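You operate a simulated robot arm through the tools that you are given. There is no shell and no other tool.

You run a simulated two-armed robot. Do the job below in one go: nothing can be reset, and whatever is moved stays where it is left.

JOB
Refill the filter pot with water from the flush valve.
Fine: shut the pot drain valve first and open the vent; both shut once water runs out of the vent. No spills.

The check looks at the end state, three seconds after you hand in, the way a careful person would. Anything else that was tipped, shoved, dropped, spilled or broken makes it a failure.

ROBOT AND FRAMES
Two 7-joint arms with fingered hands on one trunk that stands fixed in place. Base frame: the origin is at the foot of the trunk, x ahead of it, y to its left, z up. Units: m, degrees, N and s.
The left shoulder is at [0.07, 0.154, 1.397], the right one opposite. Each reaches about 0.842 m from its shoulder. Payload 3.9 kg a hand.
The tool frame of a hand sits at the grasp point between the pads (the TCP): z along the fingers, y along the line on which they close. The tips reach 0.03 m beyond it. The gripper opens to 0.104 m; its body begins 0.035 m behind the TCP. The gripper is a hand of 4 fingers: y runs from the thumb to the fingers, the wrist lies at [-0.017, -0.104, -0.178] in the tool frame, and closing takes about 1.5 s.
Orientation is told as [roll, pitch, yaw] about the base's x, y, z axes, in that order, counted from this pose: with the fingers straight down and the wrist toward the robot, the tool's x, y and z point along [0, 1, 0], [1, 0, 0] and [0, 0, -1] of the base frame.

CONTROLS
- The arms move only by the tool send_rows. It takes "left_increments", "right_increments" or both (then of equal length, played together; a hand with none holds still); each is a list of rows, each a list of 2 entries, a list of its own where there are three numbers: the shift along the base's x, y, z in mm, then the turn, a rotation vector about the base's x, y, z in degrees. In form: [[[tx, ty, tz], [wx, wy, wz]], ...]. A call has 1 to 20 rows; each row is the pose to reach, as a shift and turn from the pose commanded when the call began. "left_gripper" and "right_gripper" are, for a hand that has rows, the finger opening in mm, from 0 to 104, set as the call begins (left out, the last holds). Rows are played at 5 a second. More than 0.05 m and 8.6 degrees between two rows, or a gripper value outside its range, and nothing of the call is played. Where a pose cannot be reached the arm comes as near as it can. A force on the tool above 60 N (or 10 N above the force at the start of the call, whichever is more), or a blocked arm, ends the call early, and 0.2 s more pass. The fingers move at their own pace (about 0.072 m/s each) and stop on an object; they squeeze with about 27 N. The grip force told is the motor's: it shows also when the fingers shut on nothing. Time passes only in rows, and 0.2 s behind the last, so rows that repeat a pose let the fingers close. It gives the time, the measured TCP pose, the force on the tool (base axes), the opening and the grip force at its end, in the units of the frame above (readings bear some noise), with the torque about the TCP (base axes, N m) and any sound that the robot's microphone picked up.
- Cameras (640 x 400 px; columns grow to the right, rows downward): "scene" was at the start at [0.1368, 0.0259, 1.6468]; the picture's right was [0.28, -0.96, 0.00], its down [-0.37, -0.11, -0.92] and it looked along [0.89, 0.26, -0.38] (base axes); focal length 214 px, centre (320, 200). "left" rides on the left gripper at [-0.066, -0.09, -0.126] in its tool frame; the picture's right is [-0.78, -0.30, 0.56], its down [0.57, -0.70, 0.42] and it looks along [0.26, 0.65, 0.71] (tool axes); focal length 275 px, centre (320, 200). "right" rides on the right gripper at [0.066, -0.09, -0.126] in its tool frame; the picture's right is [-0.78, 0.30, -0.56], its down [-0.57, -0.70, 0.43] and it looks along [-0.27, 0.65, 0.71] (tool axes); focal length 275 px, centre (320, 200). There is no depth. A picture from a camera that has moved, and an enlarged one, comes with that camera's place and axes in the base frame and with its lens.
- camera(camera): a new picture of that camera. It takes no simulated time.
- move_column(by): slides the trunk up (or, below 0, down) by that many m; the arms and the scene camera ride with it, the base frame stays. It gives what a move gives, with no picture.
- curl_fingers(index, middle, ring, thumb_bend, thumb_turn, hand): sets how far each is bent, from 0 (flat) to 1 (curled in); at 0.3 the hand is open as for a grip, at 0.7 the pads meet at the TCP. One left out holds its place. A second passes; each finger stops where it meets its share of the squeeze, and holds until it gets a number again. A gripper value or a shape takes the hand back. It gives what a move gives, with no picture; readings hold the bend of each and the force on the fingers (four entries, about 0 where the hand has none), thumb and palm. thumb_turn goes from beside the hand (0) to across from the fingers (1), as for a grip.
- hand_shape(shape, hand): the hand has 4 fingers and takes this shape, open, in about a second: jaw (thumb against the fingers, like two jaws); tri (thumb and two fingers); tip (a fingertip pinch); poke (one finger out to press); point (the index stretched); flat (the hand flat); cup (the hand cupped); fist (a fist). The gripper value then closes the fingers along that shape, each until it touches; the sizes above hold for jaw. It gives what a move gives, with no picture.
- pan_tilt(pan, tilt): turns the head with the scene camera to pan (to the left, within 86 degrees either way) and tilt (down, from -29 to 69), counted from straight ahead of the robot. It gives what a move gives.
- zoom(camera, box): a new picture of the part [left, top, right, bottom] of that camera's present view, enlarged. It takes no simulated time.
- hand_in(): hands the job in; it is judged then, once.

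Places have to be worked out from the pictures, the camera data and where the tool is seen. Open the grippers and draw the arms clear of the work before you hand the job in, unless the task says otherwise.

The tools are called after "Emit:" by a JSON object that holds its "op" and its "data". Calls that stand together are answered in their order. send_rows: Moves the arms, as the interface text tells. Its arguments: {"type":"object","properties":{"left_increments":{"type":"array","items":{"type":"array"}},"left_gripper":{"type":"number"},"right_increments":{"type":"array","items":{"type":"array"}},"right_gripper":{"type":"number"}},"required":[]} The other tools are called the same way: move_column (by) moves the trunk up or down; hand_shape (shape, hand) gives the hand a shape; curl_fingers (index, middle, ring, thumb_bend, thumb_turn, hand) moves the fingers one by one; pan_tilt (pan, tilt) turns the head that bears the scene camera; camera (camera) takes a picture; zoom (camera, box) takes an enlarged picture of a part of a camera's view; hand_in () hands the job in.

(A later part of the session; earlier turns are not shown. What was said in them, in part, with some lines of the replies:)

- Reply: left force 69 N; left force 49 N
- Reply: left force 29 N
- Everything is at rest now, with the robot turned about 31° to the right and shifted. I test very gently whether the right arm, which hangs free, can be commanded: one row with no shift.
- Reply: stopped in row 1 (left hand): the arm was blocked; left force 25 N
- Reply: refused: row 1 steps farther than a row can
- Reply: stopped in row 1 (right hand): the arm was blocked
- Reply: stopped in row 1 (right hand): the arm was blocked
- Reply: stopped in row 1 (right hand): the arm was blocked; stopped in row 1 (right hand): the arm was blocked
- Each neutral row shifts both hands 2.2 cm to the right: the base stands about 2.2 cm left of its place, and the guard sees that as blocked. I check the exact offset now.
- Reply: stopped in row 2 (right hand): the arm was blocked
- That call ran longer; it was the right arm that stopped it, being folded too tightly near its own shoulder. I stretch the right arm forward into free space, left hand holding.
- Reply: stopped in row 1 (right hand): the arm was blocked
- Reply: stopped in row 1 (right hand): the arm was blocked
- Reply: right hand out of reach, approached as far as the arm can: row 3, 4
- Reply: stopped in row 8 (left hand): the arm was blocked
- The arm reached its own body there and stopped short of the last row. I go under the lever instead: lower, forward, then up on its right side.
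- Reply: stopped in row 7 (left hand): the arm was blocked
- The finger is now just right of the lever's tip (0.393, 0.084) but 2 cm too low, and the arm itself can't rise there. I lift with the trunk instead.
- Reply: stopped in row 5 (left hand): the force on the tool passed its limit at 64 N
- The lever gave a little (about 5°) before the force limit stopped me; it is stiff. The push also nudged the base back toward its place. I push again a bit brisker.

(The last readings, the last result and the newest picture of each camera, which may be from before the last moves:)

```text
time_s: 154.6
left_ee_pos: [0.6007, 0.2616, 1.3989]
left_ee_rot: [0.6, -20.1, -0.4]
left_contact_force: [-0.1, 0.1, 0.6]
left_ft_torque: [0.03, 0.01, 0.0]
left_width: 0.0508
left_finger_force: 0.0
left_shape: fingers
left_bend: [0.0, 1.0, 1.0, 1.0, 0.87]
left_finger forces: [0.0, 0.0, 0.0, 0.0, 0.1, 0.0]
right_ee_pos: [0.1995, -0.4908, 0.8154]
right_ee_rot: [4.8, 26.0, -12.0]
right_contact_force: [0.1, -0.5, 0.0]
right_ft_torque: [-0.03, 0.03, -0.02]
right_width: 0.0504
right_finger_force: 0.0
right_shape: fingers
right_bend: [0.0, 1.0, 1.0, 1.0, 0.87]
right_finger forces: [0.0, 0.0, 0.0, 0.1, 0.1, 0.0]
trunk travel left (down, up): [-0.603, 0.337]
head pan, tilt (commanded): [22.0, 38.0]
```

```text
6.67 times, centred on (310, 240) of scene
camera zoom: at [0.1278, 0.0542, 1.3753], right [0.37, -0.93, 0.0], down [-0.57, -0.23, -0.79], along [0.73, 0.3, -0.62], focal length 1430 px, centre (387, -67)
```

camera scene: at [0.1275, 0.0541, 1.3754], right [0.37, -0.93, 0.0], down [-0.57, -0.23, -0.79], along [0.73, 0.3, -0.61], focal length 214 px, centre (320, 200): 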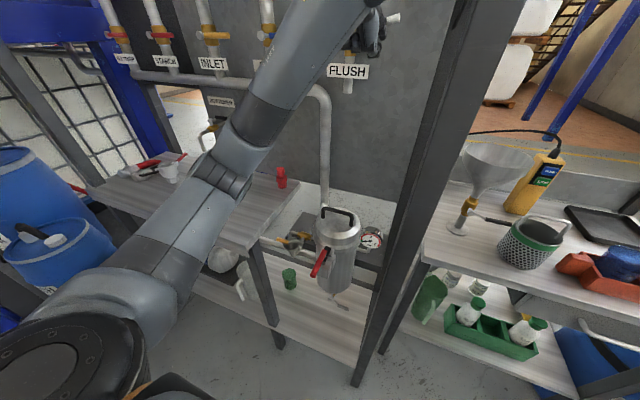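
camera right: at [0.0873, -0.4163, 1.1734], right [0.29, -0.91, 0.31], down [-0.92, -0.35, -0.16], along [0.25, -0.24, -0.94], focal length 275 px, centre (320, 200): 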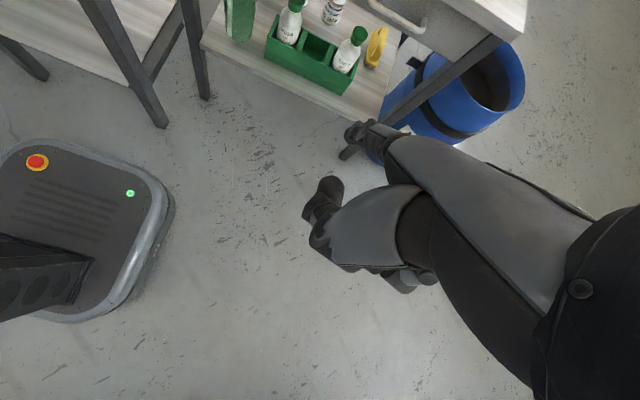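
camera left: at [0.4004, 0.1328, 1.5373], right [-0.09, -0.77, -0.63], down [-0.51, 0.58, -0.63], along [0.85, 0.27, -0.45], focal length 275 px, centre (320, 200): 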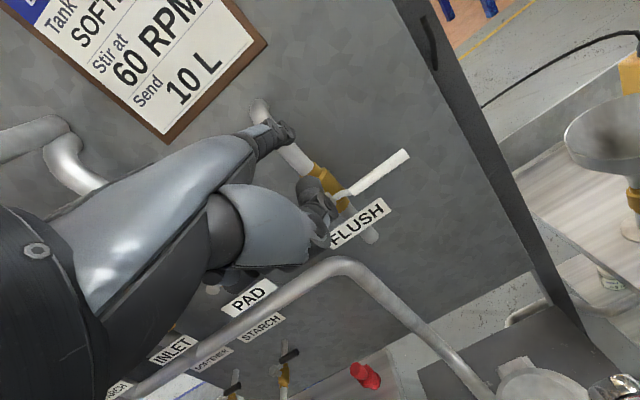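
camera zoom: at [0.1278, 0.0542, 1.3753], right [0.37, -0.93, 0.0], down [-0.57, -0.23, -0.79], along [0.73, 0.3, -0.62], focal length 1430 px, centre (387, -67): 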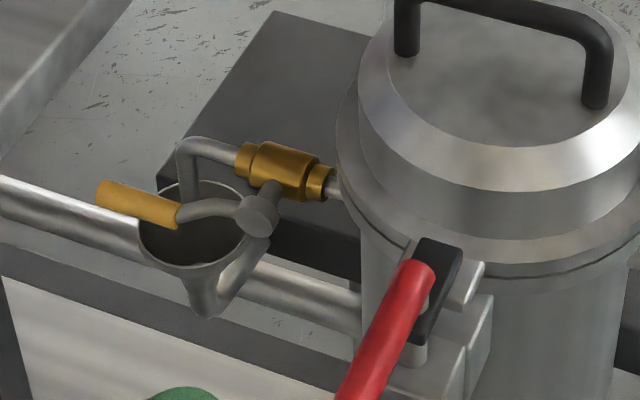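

Still dry after about seven seconds. I keep waiting in short holds.

Emit:
{"op": "send_rows", "data": {"left_increments": [[[0, 0, 0], [0, 0, 0]], [[0, 0, 0], [0, 0, 0]], [[0, 0, 0], [0, 0, 0]], [[0, 0, 0], [0, 0, 0]], [[0, 0, 0], [0, 0, 0]], [[0, 0, 0], [0, 0, 0]], [[0, 0, 0], [0, 0, 0]], [[0, 0, 0], [0, 0, 0]], [[0, 0, 0], [0, 0, 0]], [[0, 0, 0], [0, 0, 0]]]}}

Emit:
{"op": "zoom", "data": {"camera": "scene", "box": [270, 210, 350, 270]}}

Emit:
{"op": "zoom", "data": {"camera": "scene", "box": [230, 130, 430, 330]}}

```text
time_s: 156.8
left_ee_pos: [0.6025, 0.2616, 1.3965]
left_ee_rot: [0.5, -20.0, -0.4]
left_contact_force: [0.4, 0.4, -0.1]
left_ft_torque: [0.05, -0.01, 0.01]
left_width: 0.0507
left_finger_force: 0.0
left_shape: fingers
left_bend: [0.0, 1.0, 1.0, 1.0, 0.87]
left_finger forces: [0.1, 0.0, 0.0, 0.0, 0.0, 0.0]
right_ee_pos: [0.1999, -0.4906, 0.8162]
right_ee_rot: [4.8, 25.9, -12.0]
right_contact_force: [-0.7, 0.7, -0.2]
right_ft_torque: [0.02, 0.0, 0.02]
right_width: 0.0506
right_finger_force: 0.0
right_shape: fingers
right_bend: [0.0, 1.0, 1.0, 1.0, 0.87]
right_finger forces: [0.0, 0.0, 0.0, 0.0, 0.1, 0.0]
trunk travel left (down, up): [-0.603, 0.337]
head pan, tilt (commanded): [22.0, 38.0]
```

```text
6.67 times, centred on (310, 240) of scene
camera zoom: at [0.1278, 0.0541, 1.3753], right [0.37, -0.93, 0.0], down [-0.57, -0.23, -0.79], along [0.73, 0.3, -0.62], focal length 1430 px, centre (387, -67)
```

zoom: 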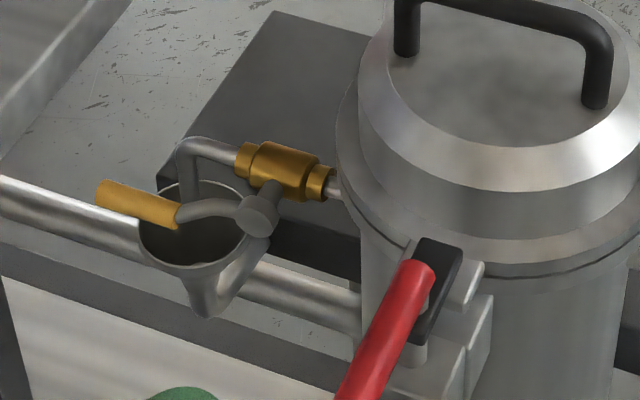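

```text
2.00 times, centred on (330, 230) of scene
camera zoom: at [0.1278, 0.0541, 1.3753], right [0.37, -0.93, 0.0], down [-0.57, -0.23, -0.79], along [0.73, 0.3, -0.62], focal length 429 px, centre (300, 140)
```

zoom: 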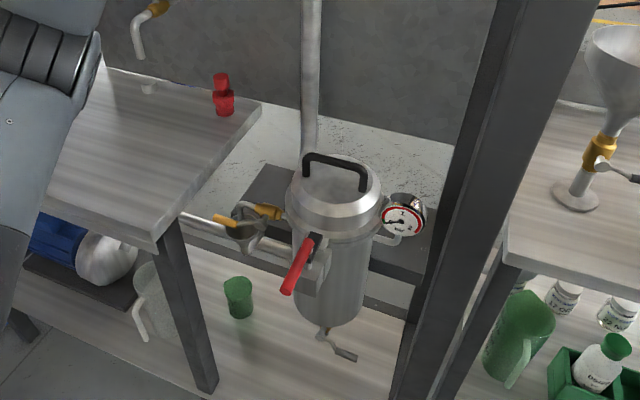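

Nothing yet, and no leak anywhere. I wait in four-second holds.

Emit:
{"op": "send_rows", "data": {"left_increments": [[[0, 0, 0], [0, 0, 0]], [[0, 0, 0], [0, 0, 0]], [[0, 0, 0], [0, 0, 0]], [[0, 0, 0], [0, 0, 0]], [[0, 0, 0], [0, 0, 0]], [[0, 0, 0], [0, 0, 0]], [[0, 0, 0], [0, 0, 0]], [[0, 0, 0], [0, 0, 0]], [[0, 0, 0], [0, 0, 0]], [[0, 0, 0], [0, 0, 0]], [[0, 0, 0], [0, 0, 0]], [[0, 0, 0], [0, 0, 0]], [[0, 0, 0], [0, 0, 0]], [[0, 0, 0], [0, 0, 0]], [[0, 0, 0], [0, 0, 0]], [[0, 0, 0], [0, 0, 0]]]}}

Emit:
{"op": "zoom", "data": {"camera": "scene", "box": [270, 210, 350, 270]}}

Emit:
{"op": "camera", "data": {"camera": "scene"}}

```text
time_s: 160.2
left_ee_pos: [0.602, 0.2619, 1.3985]
left_ee_rot: [0.4, -20.0, -0.4]
left_contact_force: [-0.6, 0.8, 1.4]
left_ft_torque: [0.02, -0.01, 0.01]
left_width: 0.0505
left_finger_force: 0.2
left_shape: fingers
left_bend: [0.0, 1.0, 1.0, 1.0, 0.87]
left_finger forces: [0.1, 0.0, 0.1, 0.1, 0.0, 0.0]
right_ee_pos: [0.1992, -0.4916, 0.8155]
right_ee_rot: [4.9, 25.9, -12.0]
right_contact_force: [-0.8, 0.4, 0.2]
right_ft_torque: [0.01, 0.03, 0.04]
right_width: 0.0505
right_finger_force: 0.0
right_shape: fingers
right_bend: [0.0, 1.0, 1.0, 1.0, 0.87]
right_finger forces: [0.0, 0.0, 0.0, 0.0, 0.0, 0.0]
trunk travel left (down, up): [-0.603, 0.337]
head pan, tilt (commanded): [22.0, 38.0]
```

```text
6.67 times, centred on (310, 240) of scene
camera zoom: at [0.1278, 0.0541, 1.3753], right [0.37, -0.93, 0.0], down [-0.57, -0.23, -0.79], along [0.73, 0.3, -0.62], focal length 1430 px, centre (387, -67)
```

zoom: 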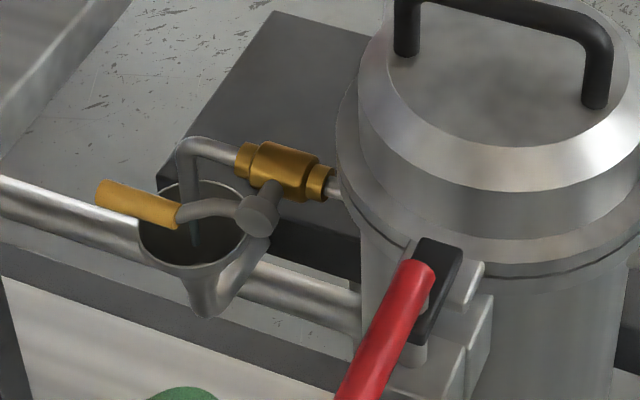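

```text
taken
camera scene: at [0.1278, 0.0541, 1.3753], right [0.37, -0.93, 0.0], down [-0.57, -0.23, -0.79], along [0.73, 0.3, -0.62], focal length 214 px, centre (320, 200)
```

scene: 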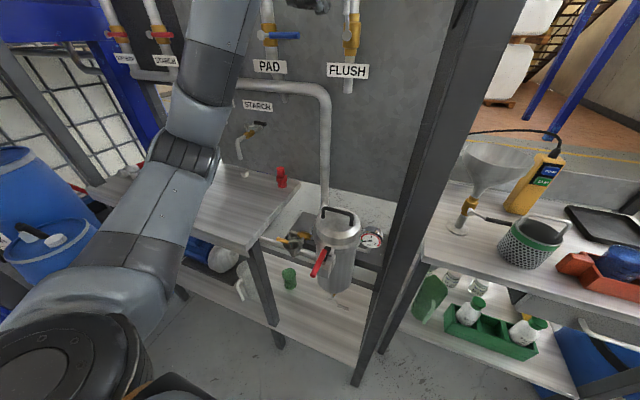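

Water runs from the vent spout into the tundish. I shut the flush at once: sweeping the lever right and down to its stop.

Emit:
{"op": "send_rows", "data": {"left_increments": [[[0, -18, 0], [0, 0, 0]], [[0, -36, 1], [0, 0, 0]], [[0, -52, -2], [0, 0, 0]], [[0, -67, -9], [0, 0, 0]], [[0, -80, -20], [0, 0, 0]], [[0, -92, -36], [0, 0, 0]], [[0, -99, -53], [0, 0, 0]], [[0, -101, -66], [0, 0, 0]]]}}

Emit:
{"op": "zoom", "data": {"camera": "scene", "box": [260, 0, 420, 120]}}

Emit:
{"op": "zoom", "data": {"camera": "left", "box": [140, 40, 440, 290]}}

Emit:
{"op": "zoom", "data": {"camera": "scene", "box": [270, 210, 350, 270]}}

```text
time_s: 162.0
left_ee_pos: [0.5988, 0.1614, 1.3339]
left_ee_rot: [0.4, -20.2, -0.3]
left_contact_force: [1.6, 2.9, 6.8]
left_ft_torque: [-0.22, -0.47, 0.28]
left_width: 0.0559
left_finger_force: 3.5
left_shape: fingers
left_bend: [0.0, 1.0, 1.0, 1.0, 0.87]
left_finger forces: [6.6, 0.0, 0.0, 0.0, 0.1, 0.0]
right_ee_pos: [0.1983, -0.4902, 0.8161]
right_ee_rot: [4.7, 25.8, -12.0]
right_contact_force: [-0.6, -0.4, 0.0]
right_ft_torque: [-0.02, -0.01, -0.01]
right_width: 0.0508
right_finger_force: 0.1
right_shape: fingers
right_bend: [0.0, 1.0, 1.0, 1.0, 0.87]
right_finger forces: [0.1, 0.0, 0.0, 0.1, 0.1, 0.0]
trunk travel left (down, up): [-0.603, 0.337]
head pan, tilt (commanded): [22.0, 38.0]
```

```text
3.33 times, centred on (340, 60) of scene
camera zoom: at [0.1265, 0.0552, 1.3756], right [0.37, -0.93, 0.0], down [-0.57, -0.23, -0.79], along [0.73, 0.29, -0.62], focal length 715 px, centre (253, 667)
```

zoom: 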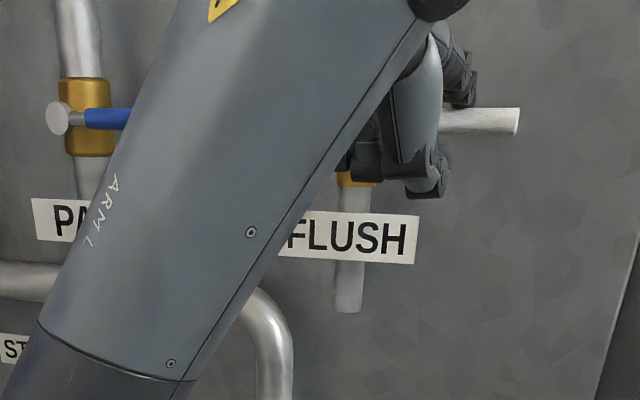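

```text
1.60 times, centred on (290, 165) of left
camera zoom: at [0.4718, 0.0956, 1.4225], right [-0.09, -0.77, -0.63], down [-0.51, 0.58, -0.64], along [0.86, 0.26, -0.44], focal length 440 px, centre (368, 256)
```

zoom: 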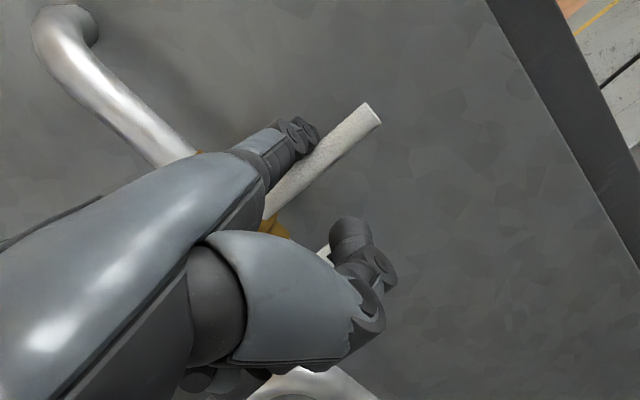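

```text
6.67 times, centred on (310, 240) of scene
camera zoom: at [0.1265, 0.0552, 1.3756], right [0.37, -0.93, 0.0], down [-0.57, -0.23, -0.79], along [0.73, 0.29, -0.62], focal length 1430 px, centre (387, -67)
```

zoom: 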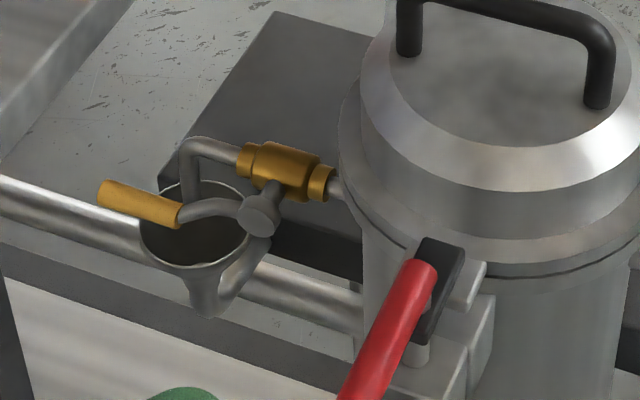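

The flush is shut on its stop and the spout has stopped. Now to the vent: I lift off and retrace the way back with the left arm.

Emit:
{"op": "send_rows", "data": {"left_increments": [[[0, 0, 25], [0, 0, 0]], [[-25, 8, 55], [0, 0, 0]], [[-50, 22, 88], [0, 0, 0]], [[-74, 40, 117], [0, 0, 0]]]}}

Emit:
{"op": "send_rows", "data": {"left_increments": [[[-12, 12, -31], [0, 6.9, 0]], [[-24, 25, -62], [0, 13.8, 0]], [[-36, 38, -94], [0, 20.7, 0]], [[-48, 50, -125], [0, 27.5, 0]], [[-58, 63, -156], [0, 34.4, 0]], [[-68, 75, -188], [0, 41.3, 0]], [[-76, 88, -219], [0, 48.2, 0]], [[-84, 100, -250], [0, 55, 0]]]}}

Emit:
{"op": "zoom", "data": {"camera": "scene", "box": [200, 0, 440, 300]}}

```text
time_s: 163.0
left_ee_pos: [0.5252, 0.2, 1.4521]
left_ee_rot: [0.5, -20.1, -0.4]
left_contact_force: [0.1, -0.4, -0.2]
left_ft_torque: [0.0, -0.02, -0.03]
left_width: 0.051
left_finger_force: 0.0
left_shape: fingers
left_bend: [0.0, 1.0, 1.0, 1.0, 0.87]
left_finger forces: [0.0, 0.0, 0.0, 0.0, 0.0, 0.1]
right_ee_pos: [0.1983, -0.4899, 0.816]
right_ee_rot: [4.9, 25.8, -12.0]
right_contact_force: [0.5, -0.4, -0.1]
right_ft_torque: [0.02, -0.02, -0.01]
right_width: 0.0505
right_finger_force: 0.1
right_shape: fingers
right_bend: [0.0, 1.0, 1.0, 1.0, 0.87]
right_finger forces: [0.0, 0.0, 0.1, 0.1, 0.0, 0.0]
trunk travel left (down, up): [-0.603, 0.337]
head pan, tilt (commanded): [22.0, 38.0]
```

```text
time_s: 164.8
left_ee_pos: [0.4445, 0.3014, 1.2]
left_ee_rot: [0.0, 35.1, -0.4]
left_contact_force: [0.4, -0.1, 0.0]
left_ft_torque: [0.0, 0.03, 0.0]
left_width: 0.0506
left_finger_force: 0.0
left_shape: fingers
left_bend: [0.0, 1.0, 1.0, 1.0, 0.87]
left_finger forces: [0.0, 0.0, 0.0, 0.0, 0.1, 0.0]
right_ee_pos: [0.1997, -0.4907, 0.8155]
right_ee_rot: [4.8, 26.0, -12.0]
right_contact_force: [-0.1, 0.5, -0.5]
right_ft_torque: [0.02, 0.01, 0.0]
right_width: 0.0505
right_finger_force: 0.0
right_shape: fingers
right_bend: [0.0, 1.0, 1.0, 1.0, 0.87]
right_finger forces: [0.1, 0.0, 0.0, 0.1, 0.0, 0.0]
trunk travel left (down, up): [-0.603, 0.337]
head pan, tilt (commanded): [22.0, 38.0]
```

```text
1.33 times, centred on (320, 150) of scene
camera zoom: at [0.1284, 0.0549, 1.3752], right [0.37, -0.93, 0.0], down [-0.57, -0.23, -0.79], along [0.73, 0.29, -0.62], focal length 286 px, centre (320, 267)
```

zoom: 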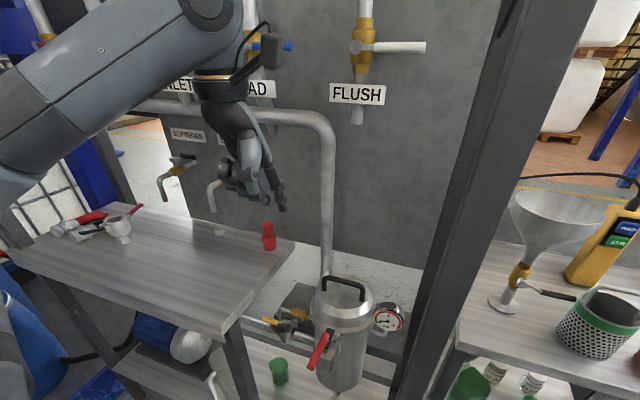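

The flush handle is level again. I raise the trunk 0.3 m and bring the arm back down to the pot along the same path.

Emit:
{"op": "move_column", "data": {"by": 0.3}}

Emit:
{"op": "send_rows", "data": {"left_increments": [[[3, 7, -43], [0, 0, 0]], [[7, 15, -86], [0, 0, 0]], [[10, 22, -129], [0, 0, 0]], [[14, 29, -172], [0, 0, 0]], [[17, 36, -215], [0, 0, 0]], [[21, 44, -258], [0, 0, 0]]]}}

Emit:
{"op": "send_rows", "data": {"left_increments": [[[7, 0, -35], [0, -7, 0]], [[15, 0, -75], [0, -14, 0]], [[23, 1, -115], [0, -21, 0]], [[31, 1, -155], [0, -28, 0]], [[39, 2, -193], [0, -35, 0]], [[19, -7, -223], [0, -41.5, 0]], [[-3, -17, -251], [0, -48, 0]], [[-25, -26, -279], [0, -55, 0]], [[-48, -33, -281], [0, -61.5, 0]], [[-71, -39, -283], [0, -68, 0]], [[-94, -46, -284], [0, -74.5, 0]], [[-117, -53, -285], [0, -81, 0]]]}}

Emit:
{"op": "zoom", "data": {"camera": "scene", "box": [220, 130, 420, 330]}}

Emit:
{"op": "camera", "data": {"camera": "left"}}

```text
time_s: 167.8
left_ee_pos: [0.4445, 0.3018, 1.5012]
left_ee_rot: [0.0, 35.1, -0.3]
left_contact_force: [0.2, -0.6, -0.2]
left_ft_torque: [-0.03, -0.02, -0.04]
left_width: 0.0506
left_finger_force: 0.0
left_shape: fingers
left_bend: [0.0, 1.0, 1.0, 1.0, 0.87]
left_finger forces: [0.1, 0.0, 0.0, 0.0, 0.0, 0.0]
right_ee_pos: [0.1992, -0.4908, 1.1151]
right_ee_rot: [4.8, 25.9, -12.0]
right_contact_force: [-0.4, 0.0, 0.1]
right_ft_torque: [0.0, 0.03, 0.01]
right_width: 0.0506
right_finger_force: 0.1
right_shape: fingers
right_bend: [0.0, 1.0, 1.0, 1.0, 0.87]
right_finger forces: [0.1, 0.0, 0.0, 0.0, 0.0, 0.0]
trunk travel left (down, up): [-0.903, 0.037]
head pan, tilt (commanded): [22.0, 38.0]
```

```text
time_s: 169.2
left_ee_pos: [0.4653, 0.3451, 1.2431]
left_ee_rot: [0.1, 35.0, -0.4]
left_contact_force: [0.4, 0.2, 0.5]
left_ft_torque: [-0.03, 0.0, -0.01]
left_width: 0.0506
left_finger_force: 0.1
left_shape: fingers
left_bend: [0.0, 1.0, 1.0, 1.0, 0.87]
left_finger forces: [0.1, 0.2, 0.0, 0.1, 0.1, 0.0]
right_ee_pos: [0.1995, -0.4894, 1.1171]
right_ee_rot: [4.7, 26.0, -11.9]
right_contact_force: [0.4, 0.5, -0.7]
right_ft_torque: [-0.03, 0.04, -0.04]
right_width: 0.0505
right_finger_force: 0.1
right_shape: fingers
right_bend: [0.0, 1.0, 1.0, 1.0, 0.87]
right_finger forces: [0.1, 0.1, 0.0, 0.1, 0.1, 0.0]
trunk travel left (down, up): [-0.903, 0.037]
head pan, tilt (commanded): [22.0, 38.0]
```

```text
time_s: 171.8
left_ee_pos: [0.3468, 0.2921, 0.9579]
left_ee_rot: [0.9, -46.1, -0.5]
left_contact_force: [0.8, -0.3, 0.5]
left_ft_torque: [-0.02, 0.0, 0.0]
left_width: 0.0504
left_finger_force: 0.0
left_shape: fingers
left_bend: [0.0, 1.0, 1.0, 1.0, 0.87]
left_finger forces: [0.1, 0.1, 0.0, 0.0, 0.1, 0.0]
right_ee_pos: [0.1995, -0.4907, 1.1156]
right_ee_rot: [5.0, 25.8, -12.0]
right_contact_force: [-1.3, 0.0, 0.2]
right_ft_torque: [0.0, 0.01, 0.0]
right_width: 0.0507
right_finger_force: 0.1
right_shape: fingers
right_bend: [0.0, 1.0, 1.0, 1.0, 0.87]
right_finger forces: [0.0, 0.0, 0.0, 0.0, 0.0, 0.1]
trunk travel left (down, up): [-0.903, 0.037]
head pan, tilt (commanded): [22.0, 38.0]
```

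```text
2.00 times, centred on (320, 230) of scene
camera zoom: at [0.1269, 0.0537, 1.6754], right [0.37, -0.93, 0.0], down [-0.57, -0.23, -0.79], along [0.73, 0.3, -0.62], focal length 429 px, centre (320, 140)
```

zoom: 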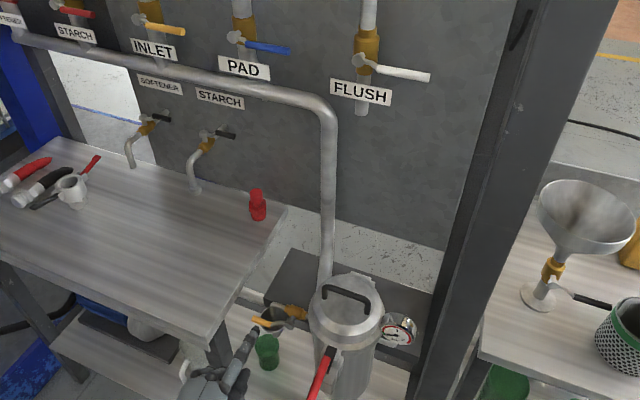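

```text
taken
camera left: at [0.194, 0.2253, 0.9815], right [0.2, -0.77, -0.61], down [-0.18, 0.58, -0.79], along [0.96, 0.27, -0.02], focal length 275 px, centre (320, 200)
```

left: 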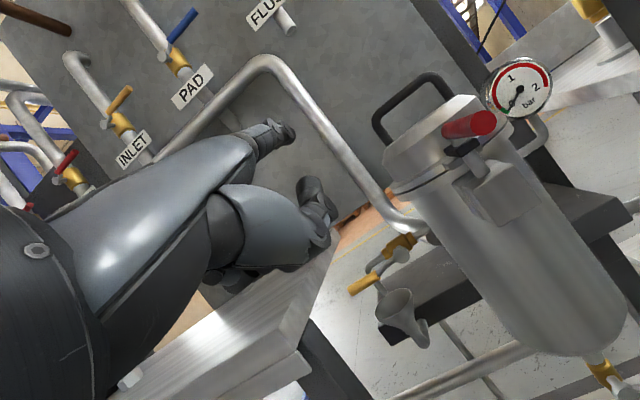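

Now for the vent. I lower the trunk 7 cm for reach, then roll the hand and bring the finger low in front of the vent, below its handle.

Emit:
{"op": "move_column", "data": {"by": -0.07}}

Emit:
{"op": "send_rows", "data": {"left_increments": [[[0, 0, -18], [-7.5, 1.6, -0.7]], [[2, 1, -36], [-15, 3.2, -1.3]], [[4, 2, -54], [-22.4, 4.7, -2.0]], [[6, 3, -72], [-29.9, 6.3, -2.6]], [[8, 4, -90], [-37.4, 7.9, -3.3]], [[12, 4, -109], [-44.9, 9.5, -3.9]]]}}

Emit:
{"op": "camera", "data": {"camera": "left"}}

Emit:
{"op": "zoom", "data": {"camera": "scene", "box": [240, 220, 360, 330]}}

```text
time_s: 172.9
left_ee_pos: [0.3478, 0.2934, 0.8896]
left_ee_rot: [0.7, -46.1, -0.5]
left_contact_force: [-0.4, 0.2, 0.5]
left_ft_torque: [0.03, -0.01, -0.01]
left_width: 0.0507
left_finger_force: 0.2
left_shape: fingers
left_bend: [0.0, 1.0, 1.0, 1.0, 0.87]
left_finger forces: [0.1, 0.1, 0.0, 0.0, 0.0, 0.1]
right_ee_pos: [0.1991, -0.4905, 1.0449]
right_ee_rot: [4.8, 25.8, -12.0]
right_contact_force: [-0.4, -0.4, -0.4]
right_ft_torque: [-0.01, -0.04, 0.0]
right_width: 0.0504
right_finger_force: 0.1
right_shape: fingers
right_bend: [0.0, 1.0, 1.0, 1.0, 0.87]
right_finger forces: [0.0, 0.1, 0.0, 0.1, 0.0, 0.1]
trunk travel left (down, up): [-0.833, 0.107]
head pan, tilt (commanded): [22.0, 38.0]
```

```text
time_s: 174.3
left_ee_pos: [0.3596, 0.2966, 0.7786]
left_ee_rot: [-50.7, -24.7, 27.1]
left_contact_force: [0.2, 0.6, -0.9]
left_ft_torque: [-0.01, 0.0, 0.04]
left_width: 0.0505
left_finger_force: 0.1
left_shape: fingers
left_bend: [0.0, 1.0, 1.0, 1.0, 0.87]
left_finger forces: [0.0, 0.0, 0.0, 0.0, 0.0, 0.0]
right_ee_pos: [0.2002, -0.4907, 1.045]
right_ee_rot: [4.7, 26.0, -12.0]
right_contact_force: [0.2, 1.0, -0.3]
right_ft_torque: [-0.07, -0.01, 0.05]
right_width: 0.0507
right_finger_force: 0.0
right_shape: fingers
right_bend: [0.0, 1.0, 1.0, 1.0, 0.87]
right_finger forces: [0.1, 0.1, 0.1, 0.0, 0.1, 0.1]
trunk travel left (down, up): [-0.833, 0.107]
head pan, tilt (commanded): [22.0, 38.0]
```

```text
taken
camera left: at [0.2139, 0.284, 0.8618], right [0.09, -0.99, 0.1], down [-0.32, -0.12, -0.94], along [0.94, 0.05, -0.33], focal length 275 px, centre (320, 200)
```

left: 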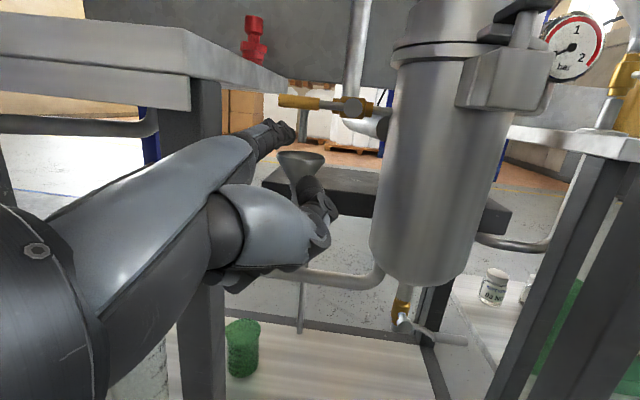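

```text
3.64 times, centred on (300, 275) of scene
camera zoom: at [0.1289, 0.0547, 1.6052], right [0.37, -0.93, 0.0], down [-0.57, -0.23, -0.79], along [0.73, 0.29, -0.62], focal length 780 px, centre (393, -73)
```

zoom: 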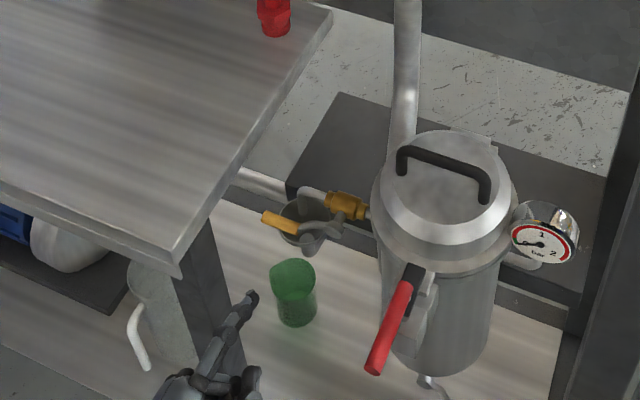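

The finger lines up just below the vent handle, well in front. I slide it forward under the handle.

Emit:
{"op": "send_rows", "data": {"left_increments": [[[28, 0, 0], [0, 0, 0]], [[56, 0, 0], [0, 0, 0]], [[82, 0, 0], [0, 0, 0]]]}}

Emit:
{"op": "zoom", "data": {"camera": "left", "box": [200, 30, 440, 220]}}

Emit:
{"op": "zoom", "data": {"camera": "scene", "box": [260, 240, 340, 300]}}

```text
time_s: 175.1
left_ee_pos: [0.4424, 0.2967, 0.7789]
left_ee_rot: [-50.6, -24.8, 27.0]
left_contact_force: [-0.4, -0.6, -0.3]
left_ft_torque: [0.01, -0.02, 0.0]
left_width: 0.0506
left_finger_force: 0.1
left_shape: fingers
left_bend: [0.0, 1.0, 1.0, 1.0, 0.87]
left_finger forces: [0.0, 0.1, 0.1, 0.0, 0.0, 0.0]
right_ee_pos: [0.2, -0.491, 1.0443]
right_ee_rot: [4.9, 25.8, -12.0]
right_contact_force: [1.2, -0.4, -0.5]
right_ft_torque: [-0.03, 0.03, -0.02]
right_width: 0.0506
right_finger_force: 0.2
right_shape: fingers
right_bend: [0.0, 1.0, 1.0, 1.0, 0.87]
right_finger forces: [0.0, 0.1, 0.0, 0.0, 0.0, 0.0]
trunk travel left (down, up): [-0.833, 0.107]
head pan, tilt (commanded): [22.0, 38.0]
```

```text
2.11 times, centred on (320, 125) of left
camera zoom: at [0.2958, 0.2828, 0.8618], right [0.09, -0.99, 0.1], down [-0.32, -0.12, -0.94], along [0.94, 0.05, -0.33], focal length 580 px, centre (320, 358)
```

zoom: 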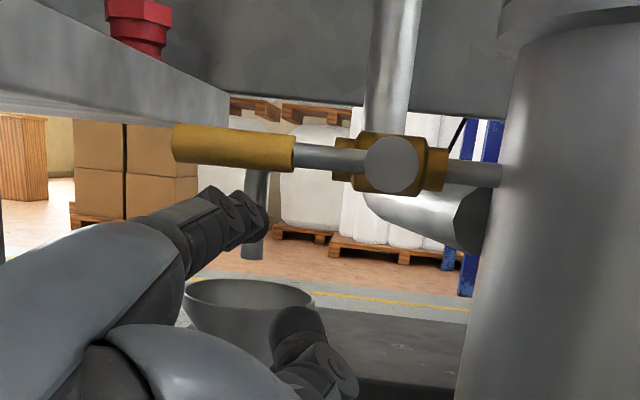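

```text
6.67 times, centred on (300, 270) of scene
camera zoom: at [0.1284, 0.054, 1.6053], right [0.37, -0.93, 0.0], down [-0.57, -0.23, -0.79], along [0.73, 0.3, -0.62], focal length 1430 px, centre (453, -267)
```

zoom: 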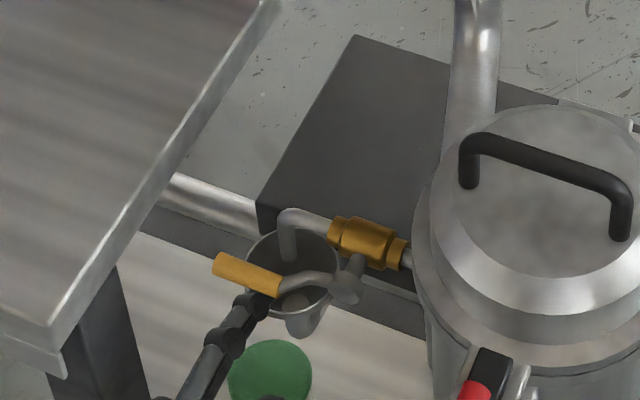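

The finger is right below the handle and clear of the spout. I push the handle up along its arc, first half.

Emit:
{"op": "send_rows", "data": {"left_increments": [[[0, 2, 12], [0, 0, 0]], [[0, 4, 24], [0, 0, 0]], [[0, 4, 38], [0, 0, 0]], [[0, -1, 51], [0, 0, 0]]]}}

Emit:
{"op": "zoom", "data": {"camera": "left", "box": [200, 30, 440, 220]}}

Emit:
{"op": "zoom", "data": {"camera": "scene", "box": [260, 240, 340, 300]}}

```text
time_s: 176.1
left_ee_pos: [0.4421, 0.2951, 0.8296]
left_ee_rot: [-50.5, -24.8, 27.0]
left_contact_force: [0.7, -0.1, -3.3]
left_ft_torque: [-0.08, 0.15, 0.04]
left_width: 0.0492
left_finger_force: 1.3
left_shape: fingers
left_bend: [0.01, 1.0, 1.0, 1.0, 0.87]
left_finger forces: [1.9, 0.0, 0.0, 0.0, 0.1, 0.0]
right_ee_pos: [0.1986, -0.4903, 1.0459]
right_ee_rot: [4.8, 25.8, -12.1]
right_contact_force: [0.3, -0.3, 0.1]
right_ft_torque: [0.06, -0.01, 0.01]
right_width: 0.0506
right_finger_force: 0.1
right_shape: fingers
right_bend: [0.0, 1.0, 1.0, 1.0, 0.87]
right_finger forces: [0.1, 0.0, 0.1, 0.0, 0.1, 0.0]
trunk travel left (down, up): [-0.833, 0.107]
head pan, tilt (commanded): [22.0, 38.0]
```

```text
2.11 times, centred on (320, 125) of left
camera zoom: at [0.2953, 0.2821, 0.9128], right [0.09, -0.99, 0.1], down [-0.32, -0.12, -0.94], along [0.94, 0.05, -0.33], focal length 580 px, centre (320, 358)
```

zoom: 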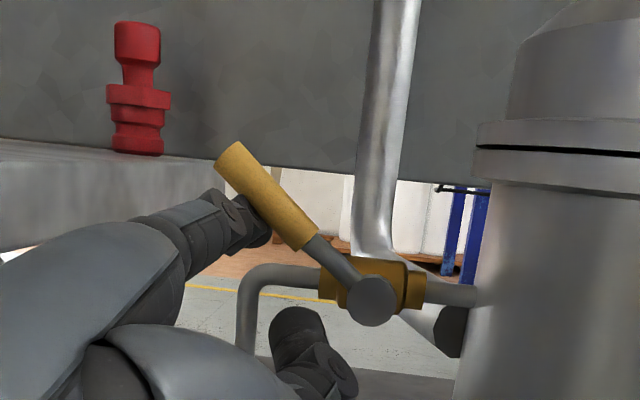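

```text
6.67 times, centred on (300, 270) of scene
camera zoom: at [0.1277, 0.0543, 1.6053], right [0.37, -0.93, 0.0], down [-0.57, -0.23, -0.79], along [0.73, 0.3, -0.62], focal length 1430 px, centre (453, -267)
```

zoom: 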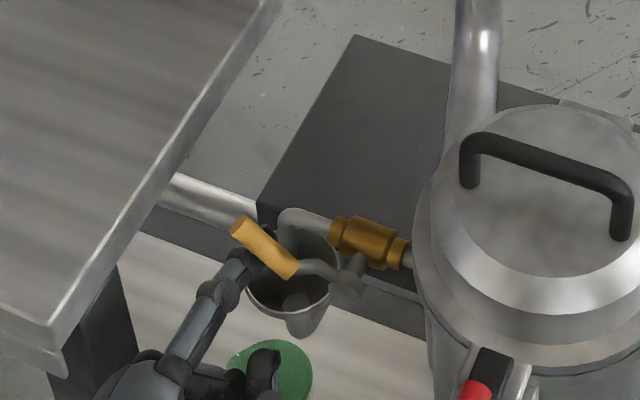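

The handle follows, about 45° now. I finish the arc to upright, pressing a little past to seat it on the stop.

Emit:
{"op": "send_rows", "data": {"left_increments": [[[0, -4, 7], [0, 0, 0]], [[0, -9, 13], [0, 0, 0]], [[0, -15, 18], [0, 0, 0]], [[0, -22, 23], [0, 0, 0]], [[0, -30, 27], [0, 0, 0]], [[0, -38, 29], [0, 0, 0]], [[0, -44, 30], [0, 0, 0]]]}}

Emit:
{"op": "zoom", "data": {"camera": "left", "box": [200, 30, 440, 220]}}

Emit:
{"op": "zoom", "data": {"camera": "scene", "box": [260, 240, 340, 300]}}

```text
time_s: 177.7
left_ee_pos: [0.4421, 0.2552, 0.8587]
left_ee_rot: [-50.7, -24.6, 27.2]
left_contact_force: [1.1, 10.0, -4.5]
left_ft_torque: [-0.68, 0.33, 0.62]
left_width: 0.0524
left_finger_force: 4.5
left_shape: fingers
left_bend: [0.0, 1.0, 1.0, 1.0, 0.87]
left_finger forces: [9.8, 0.1, 0.0, 0.1, 0.0, 0.0]
right_ee_pos: [0.2014, -0.4877, 1.0468]
right_ee_rot: [4.7, 25.9, -12.0]
right_contact_force: [0.2, 1.0, -0.1]
right_ft_torque: [-0.01, -0.02, -0.01]
right_width: 0.0505
right_finger_force: 0.0
right_shape: fingers
right_bend: [0.0, 1.0, 1.0, 1.0, 0.87]
right_finger forces: [0.1, 0.0, 0.1, 0.0, 0.0, 0.0]
trunk travel left (down, up): [-0.833, 0.107]
head pan, tilt (commanded): [22.0, 38.0]
```

```text
2.11 times, centred on (320, 125) of left
camera zoom: at [0.2953, 0.2412, 0.9413], right [0.09, -0.99, 0.1], down [-0.32, -0.13, -0.94], along [0.94, 0.05, -0.33], focal length 580 px, centre (320, 358)
```

zoom: 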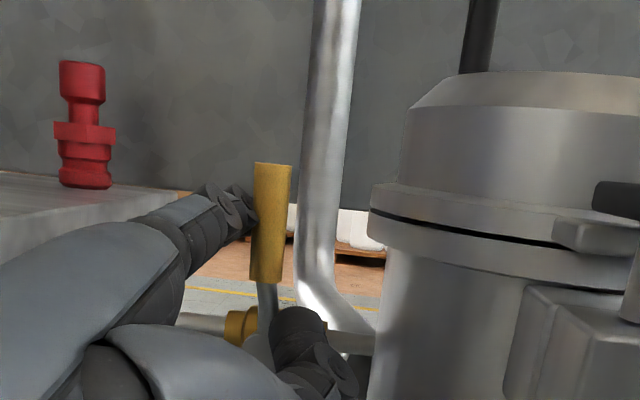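

```text
6.67 times, centred on (300, 270) of scene
camera zoom: at [0.129, 0.0583, 1.605], right [0.38, -0.93, 0.0], down [-0.57, -0.23, -0.79], along [0.73, 0.29, -0.62], focal length 1430 px, centre (453, -267)
```

zoom: 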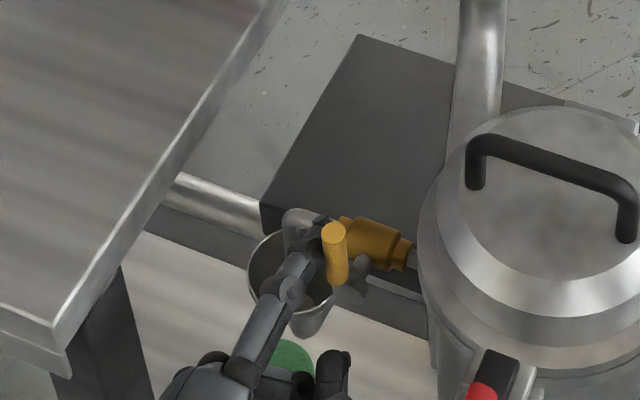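

The handle stands upright on its stop (10 N): the vent is shut. I take the finger off to the left and withdraw.

Emit:
{"op": "send_rows", "data": {"left_increments": [[[0, 12, 0], [0, 0, 0]], [[0, 22, -2], [0, 0, 0]], [[-30, 24, -2], [0, 0, 0]], [[-65, 26, -2], [0, 0, 0]], [[-105, 30, 0], [0, 0, 0]]]}}

Emit:
{"op": "camera", "data": {"camera": "left"}}

Emit:
{"op": "zoom", "data": {"camera": "scene", "box": [230, 200, 390, 340]}}

Emit:
{"op": "camera", "data": {"camera": "scene"}}

```text
time_s: 178.9
left_ee_pos: [0.3366, 0.282, 0.8615]
left_ee_rot: [-50.6, -24.9, 27.1]
left_contact_force: [-1.2, -0.4, 0.2]
left_ft_torque: [-0.03, -0.01, -0.03]
left_width: 0.0508
left_finger_force: 0.0
left_shape: fingers
left_bend: [0.0, 1.0, 1.0, 1.0, 0.87]
left_finger forces: [0.1, 0.1, 0.0, 0.0, 0.0, 0.0]
right_ee_pos: [0.1978, -0.4905, 1.0451]
right_ee_rot: [4.7, 25.9, -12.0]
right_contact_force: [-0.3, -0.4, 0.0]
right_ft_torque: [-0.01, -0.04, 0.01]
right_width: 0.0507
right_finger_force: 0.0
right_shape: fingers
right_bend: [0.0, 1.0, 1.0, 1.0, 0.87]
right_finger forces: [0.0, 0.0, 0.0, 0.0, 0.1, 0.1]
trunk travel left (down, up): [-0.833, 0.107]
head pan, tilt (commanded): [22.0, 38.0]
```

```text
taken
camera left: at [0.1899, 0.2683, 0.9441], right [0.09, -0.99, 0.1], down [-0.31, -0.12, -0.94], along [0.95, 0.05, -0.32], focal length 275 px, centre (320, 200)
```

left: 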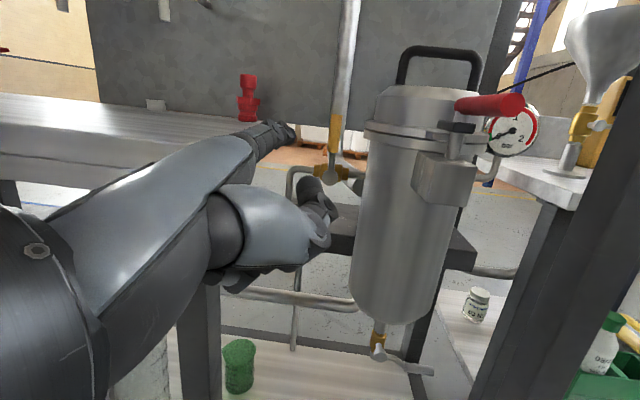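

```text
2.86 times, centred on (310, 270) of scene
camera zoom: at [0.1264, 0.0547, 1.6054], right [0.37, -0.93, 0.0], down [-0.57, -0.23, -0.79], along [0.73, 0.3, -0.62], focal length 613 px, centre (349, 0)
```

zoom: 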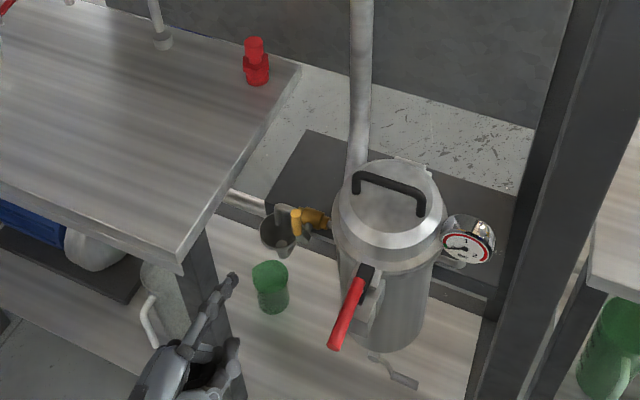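

```text
taken
camera scene: at [0.1264, 0.0547, 1.6054], right [0.37, -0.93, 0.0], down [-0.57, -0.23, -0.79], along [0.73, 0.3, -0.62], focal length 214 px, centre (320, 200)
```

scene: 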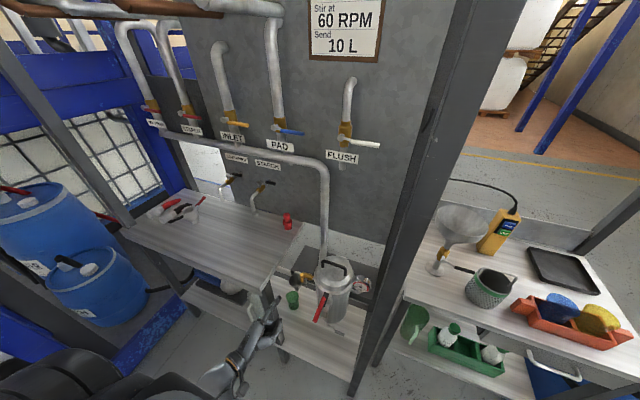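

Drain, vent and flush all stand in their shut positions; pot and surroundings look dry. I check details: the table tools, the valve levers on the panel and the floor under the pot.

Emit:
{"op": "zoom", "data": {"camera": "scene", "box": [110, 170, 310, 300]}}

Emit:
{"op": "zoom", "data": {"camera": "scene", "box": [130, 60, 400, 220]}}

Emit:
{"op": "zoom", "data": {"camera": "left", "box": [220, 60, 560, 400]}}

Emit:
{"op": "zoom", "data": {"camera": "scene", "box": [390, 170, 640, 400]}}

```text
3.08 times, centred on (210, 235) of scene
camera zoom: at [0.1264, 0.0547, 1.6054], right [0.37, -0.93, 0.0], down [-0.57, -0.23, -0.79], along [0.73, 0.3, -0.62], focal length 660 px, centre (658, 92)
```

zoom: 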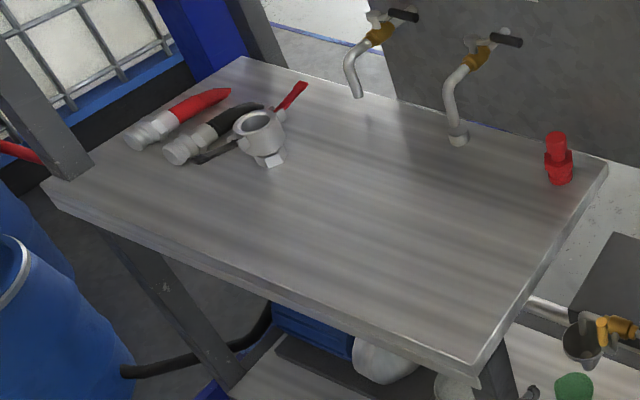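

```text
2.37 times, centred on (265, 140) of scene
camera zoom: at [0.1264, 0.0547, 1.6054], right [0.37, -0.93, 0.0], down [-0.57, -0.23, -0.79], along [0.73, 0.3, -0.62], focal length 508 px, centre (450, 342)
```

zoom: 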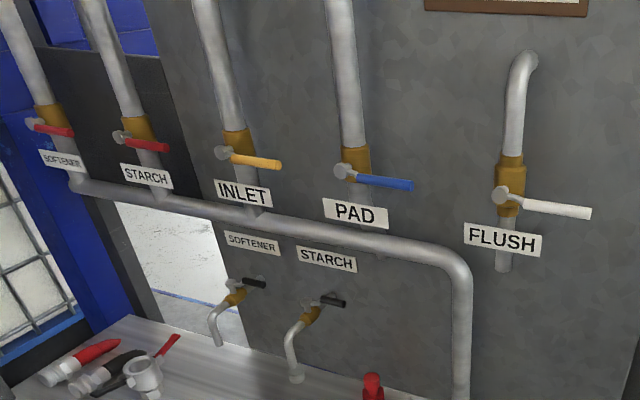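

```text
1.18 times, centred on (390, 230) of left
camera zoom: at [0.1899, 0.2683, 0.9441], right [0.09, -0.99, 0.1], down [-0.31, -0.12, -0.94], along [0.95, 0.05, -0.32], focal length 324 px, centre (238, 165)
```

zoom: 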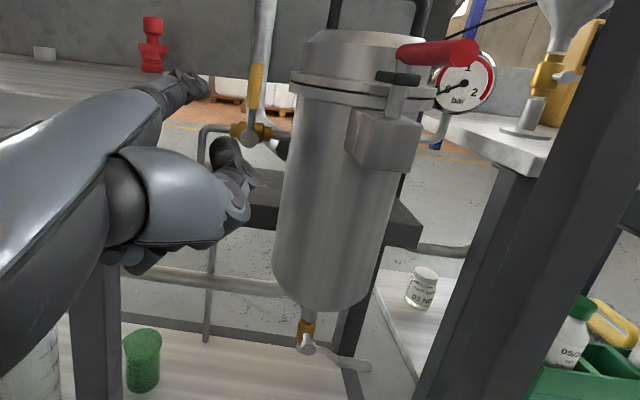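

```text
1.74 times, centred on (515, 285) of scene
camera zoom: at [0.1264, 0.0547, 1.6054], right [0.37, -0.93, 0.0], down [-0.57, -0.23, -0.79], along [0.73, 0.3, -0.62], focal length 373 px, centre (-19, 52)
```

zoom: 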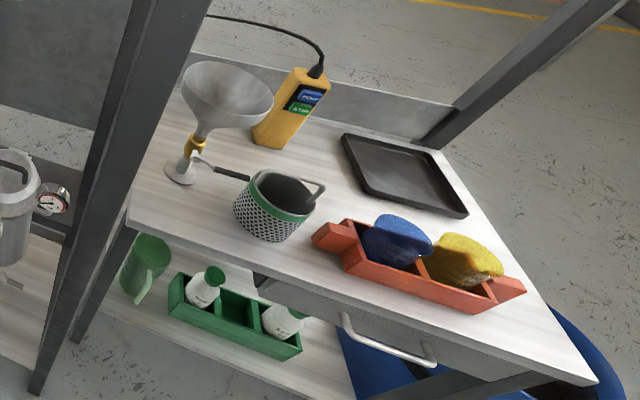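

All panel levers lie across their pipes and the table things are where they were. The drain lever seems a touch below level from here; I zoom in to measure it.

Emit:
{"op": "zoom", "data": {"camera": "left", "box": [350, 300, 450, 390]}}

Emit:
{"op": "zoom", "data": {"camera": "scene", "box": [300, 300, 370, 350]}}

```text
4.44 times, centred on (400, 345) of left
camera zoom: at [0.1899, 0.2683, 0.9441], right [0.09, -0.99, 0.1], down [-0.31, -0.12, -0.94], along [0.95, 0.05, -0.32], focal length 1224 px, centre (-36, -444)
```

zoom: 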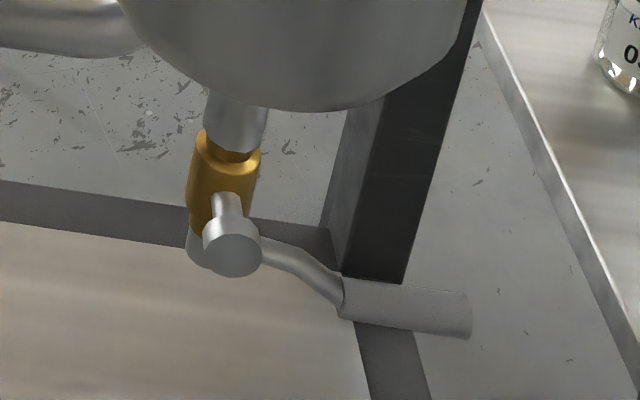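

```text
8.00 times, centred on (335, 325) of scene
camera zoom: at [0.1264, 0.0547, 1.6054], right [0.37, -0.93, 0.0], down [-0.57, -0.23, -0.79], along [0.73, 0.3, -0.62], focal length 1716 px, centre (200, -800)
```

zoom: 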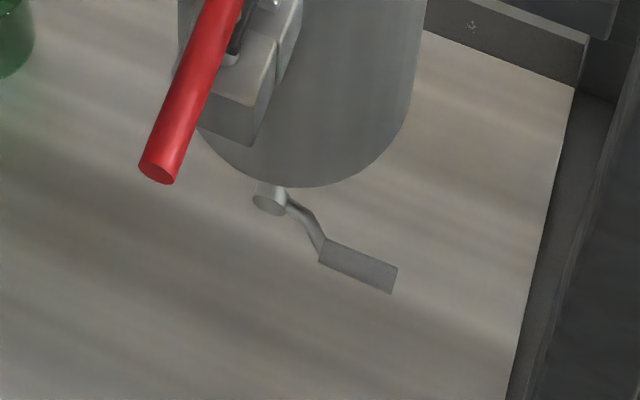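

The drain handle is exactly level: shut. I draw the left hand further back and open both hands.

Emit:
{"op": "send_rows", "data": {"left_increments": [[[-15, 3, 8], [0, 0, 0]], [[-30, 6, 16], [0, 0, 0]], [[-42, 8, 24], [0, 0, 0]]]}}

Emit:
{"op": "hand_shape", "data": {"hand": "left", "shape": "jaw"}}

Emit:
{"op": "hand_shape", "data": {"hand": "right", "shape": "jaw"}}

Emit:
{"op": "camera", "data": {"camera": "scene"}}

Emit:
{"op": "zoom", "data": {"camera": "scene", "box": [220, 200, 400, 340]}}

Emit:
{"op": "camera", "data": {"camera": "left"}}

```text
time_s: 179.7
left_ee_pos: [0.2947, 0.2883, 0.8861]
left_ee_rot: [-50.7, -24.8, 27.1]
left_contact_force: [0.3, -0.3, -0.6]
left_ft_torque: [0.01, 0.0, -0.01]
left_width: 0.0506
left_finger_force: 0.0
left_shape: fingers
left_bend: [0.0, 1.0, 1.0, 1.0, 0.87]
left_finger forces: [0.1, 0.1, 0.0, 0.1, 0.0, 0.1]
right_ee_pos: [0.1985, -0.4917, 1.0451]
right_ee_rot: [4.8, 25.8, -12.0]
right_contact_force: [-0.7, 0.3, 0.0]
right_ft_torque: [-0.03, 0.03, 0.0]
right_width: 0.0504
right_finger_force: 0.1
right_shape: fingers
right_bend: [0.0, 1.0, 1.0, 1.0, 0.87]
right_finger forces: [0.0, 0.1, 0.0, 0.0, 0.0, 0.0]
trunk travel left (down, up): [-0.833, 0.107]
head pan, tilt (commanded): [22.0, 38.0]
```

```text
time_s: 180.6
left_ee_pos: [0.2948, 0.2892, 0.8839]
left_ee_rot: [-50.7, -24.8, 27.0]
left_contact_force: [0.7, -0.2, -0.1]
left_ft_torque: [-0.02, -0.02, -0.04]
left_width: 0.1038
left_finger_force: 0.0
left_shape: jaw
left_bend: [0.3, 0.3, 0.3, 0.3, 0.97]
left_finger forces: [0.0, 0.0, 0.0, 0.0, 0.0, 0.1]
right_ee_pos: [0.1991, -0.4903, 1.0449]
right_ee_rot: [5.0, 25.9, -12.0]
right_contact_force: [0.1, -0.4, 0.6]
right_ft_torque: [-0.02, 0.0, -0.03]
right_width: 0.0506
right_finger_force: 0.0
right_shape: fingers
right_bend: [0.0, 1.0, 1.0, 1.0, 0.87]
right_finger forces: [0.1, 0.1, 0.0, 0.1, 0.1, 0.0]
trunk travel left (down, up): [-0.833, 0.107]
head pan, tilt (commanded): [22.0, 38.0]
```

```text
time_s: 181.5
left_ee_pos: [0.2949, 0.2904, 0.8849]
left_ee_rot: [-50.6, -24.8, 26.9]
left_contact_force: [0.5, -0.3, -0.7]
left_ft_torque: [-0.02, 0.02, 0.01]
left_width: 0.1038
left_finger_force: 0.1
left_shape: jaw
left_bend: [0.3, 0.3, 0.3, 0.3, 0.97]
left_finger forces: [0.0, 0.0, 0.1, 0.0, 0.0, 0.0]
right_ee_pos: [0.1999, -0.4916, 1.0458]
right_ee_rot: [4.8, 25.8, -12.0]
right_contact_force: [0.1, 0.2, -0.3]
right_ft_torque: [-0.02, -0.01, -0.05]
right_width: 0.1035
right_finger_force: 0.2
right_shape: jaw
right_bend: [0.3, 0.3, 0.3, 0.3, 0.97]
right_finger forces: [0.0, 0.0, 0.1, 0.0, 0.0, 0.0]
trunk travel left (down, up): [-0.833, 0.107]
head pan, tilt (commanded): [22.0, 38.0]
```

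```text
taken
camera scene: at [0.1277, 0.0542, 1.6053], right [0.37, -0.93, 0.0], down [-0.57, -0.23, -0.79], along [0.73, 0.3, -0.62], focal length 214 px, centre (320, 200)
```

scene: 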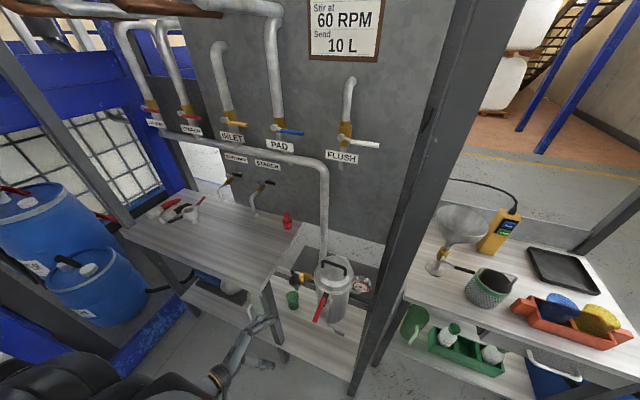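

```text
2.86 times, centred on (310, 270) of scene
camera zoom: at [0.1277, 0.0542, 1.6053], right [0.37, -0.93, 0.0], down [-0.57, -0.23, -0.79], along [0.73, 0.3, -0.62], focal length 613 px, centre (349, 0)
```

zoom: 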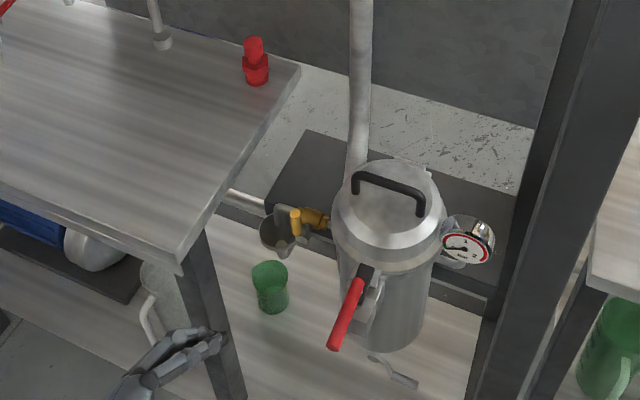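

```text
taken
camera left: at [0.1482, 0.276, 0.9671], right [0.09, -0.99, 0.1], down [-0.32, -0.12, -0.94], along [0.94, 0.05, -0.32], focal length 275 px, centre (320, 200)
```

left: 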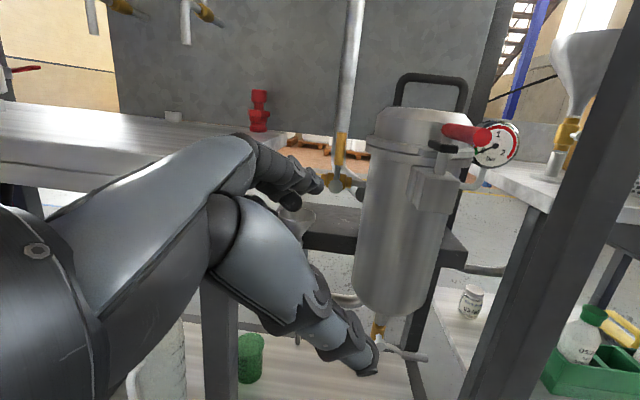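

I'm handing in now. The pot was filled until water ran from the vent, and the drain, flush and vent are all shut on their stops. The clamp lever is back in place, nothing looks wet, and both hands are open and clear.

Emit:
{"op": "hand_in", "data": {}}

```text
The job is handed in.
```

The filter pot is refilled from the flush valve, and I've handed the job in. It did not go cleanly: partway through I lost control of the robot for a while.

**How it stands now**
- **Drain:** it was partly open. I shut it before filling, and it is firm against its stop.
- **Vent:** I opened it before filling. I shut it after the flush, once water had run out of it into the drain funnel below.
- **Flush:** I shut it as soon as I saw water at the vent. Its handle opens upward, not downward as I first tried.
- **Spills:** I saw no water on the table, the shelf or the floor.

**What went wrong**
- **Left hand on the table:** early on it hit the left table's corner with about 228 N. The table did not appear to move.
- **Right forearm on the post:** later it caught on the frame post. The guard kept stopping the arms and resetting their targets, and the robot rocked and turned on its base.
- **Force on the pot:** while that went on, the left hand pressed hard on the pot, lid and vent area, up to about 180 N. It also leaned on the left table and touched the gauge.
- **Lid clamp:** the red clamp lever was knocked round by up to about 75°. I pushed it back to its original position before opening the flush, but I did not test how tightly it holds.
- **Robot position:** its base now stands about 2 cm left of where it started.

In the last pictures the pot, gauge, valves and loose items look undamaged and in their original places. It would be worth checking the lid clamp, the gauge and the vent fitting by hand because of those forces.
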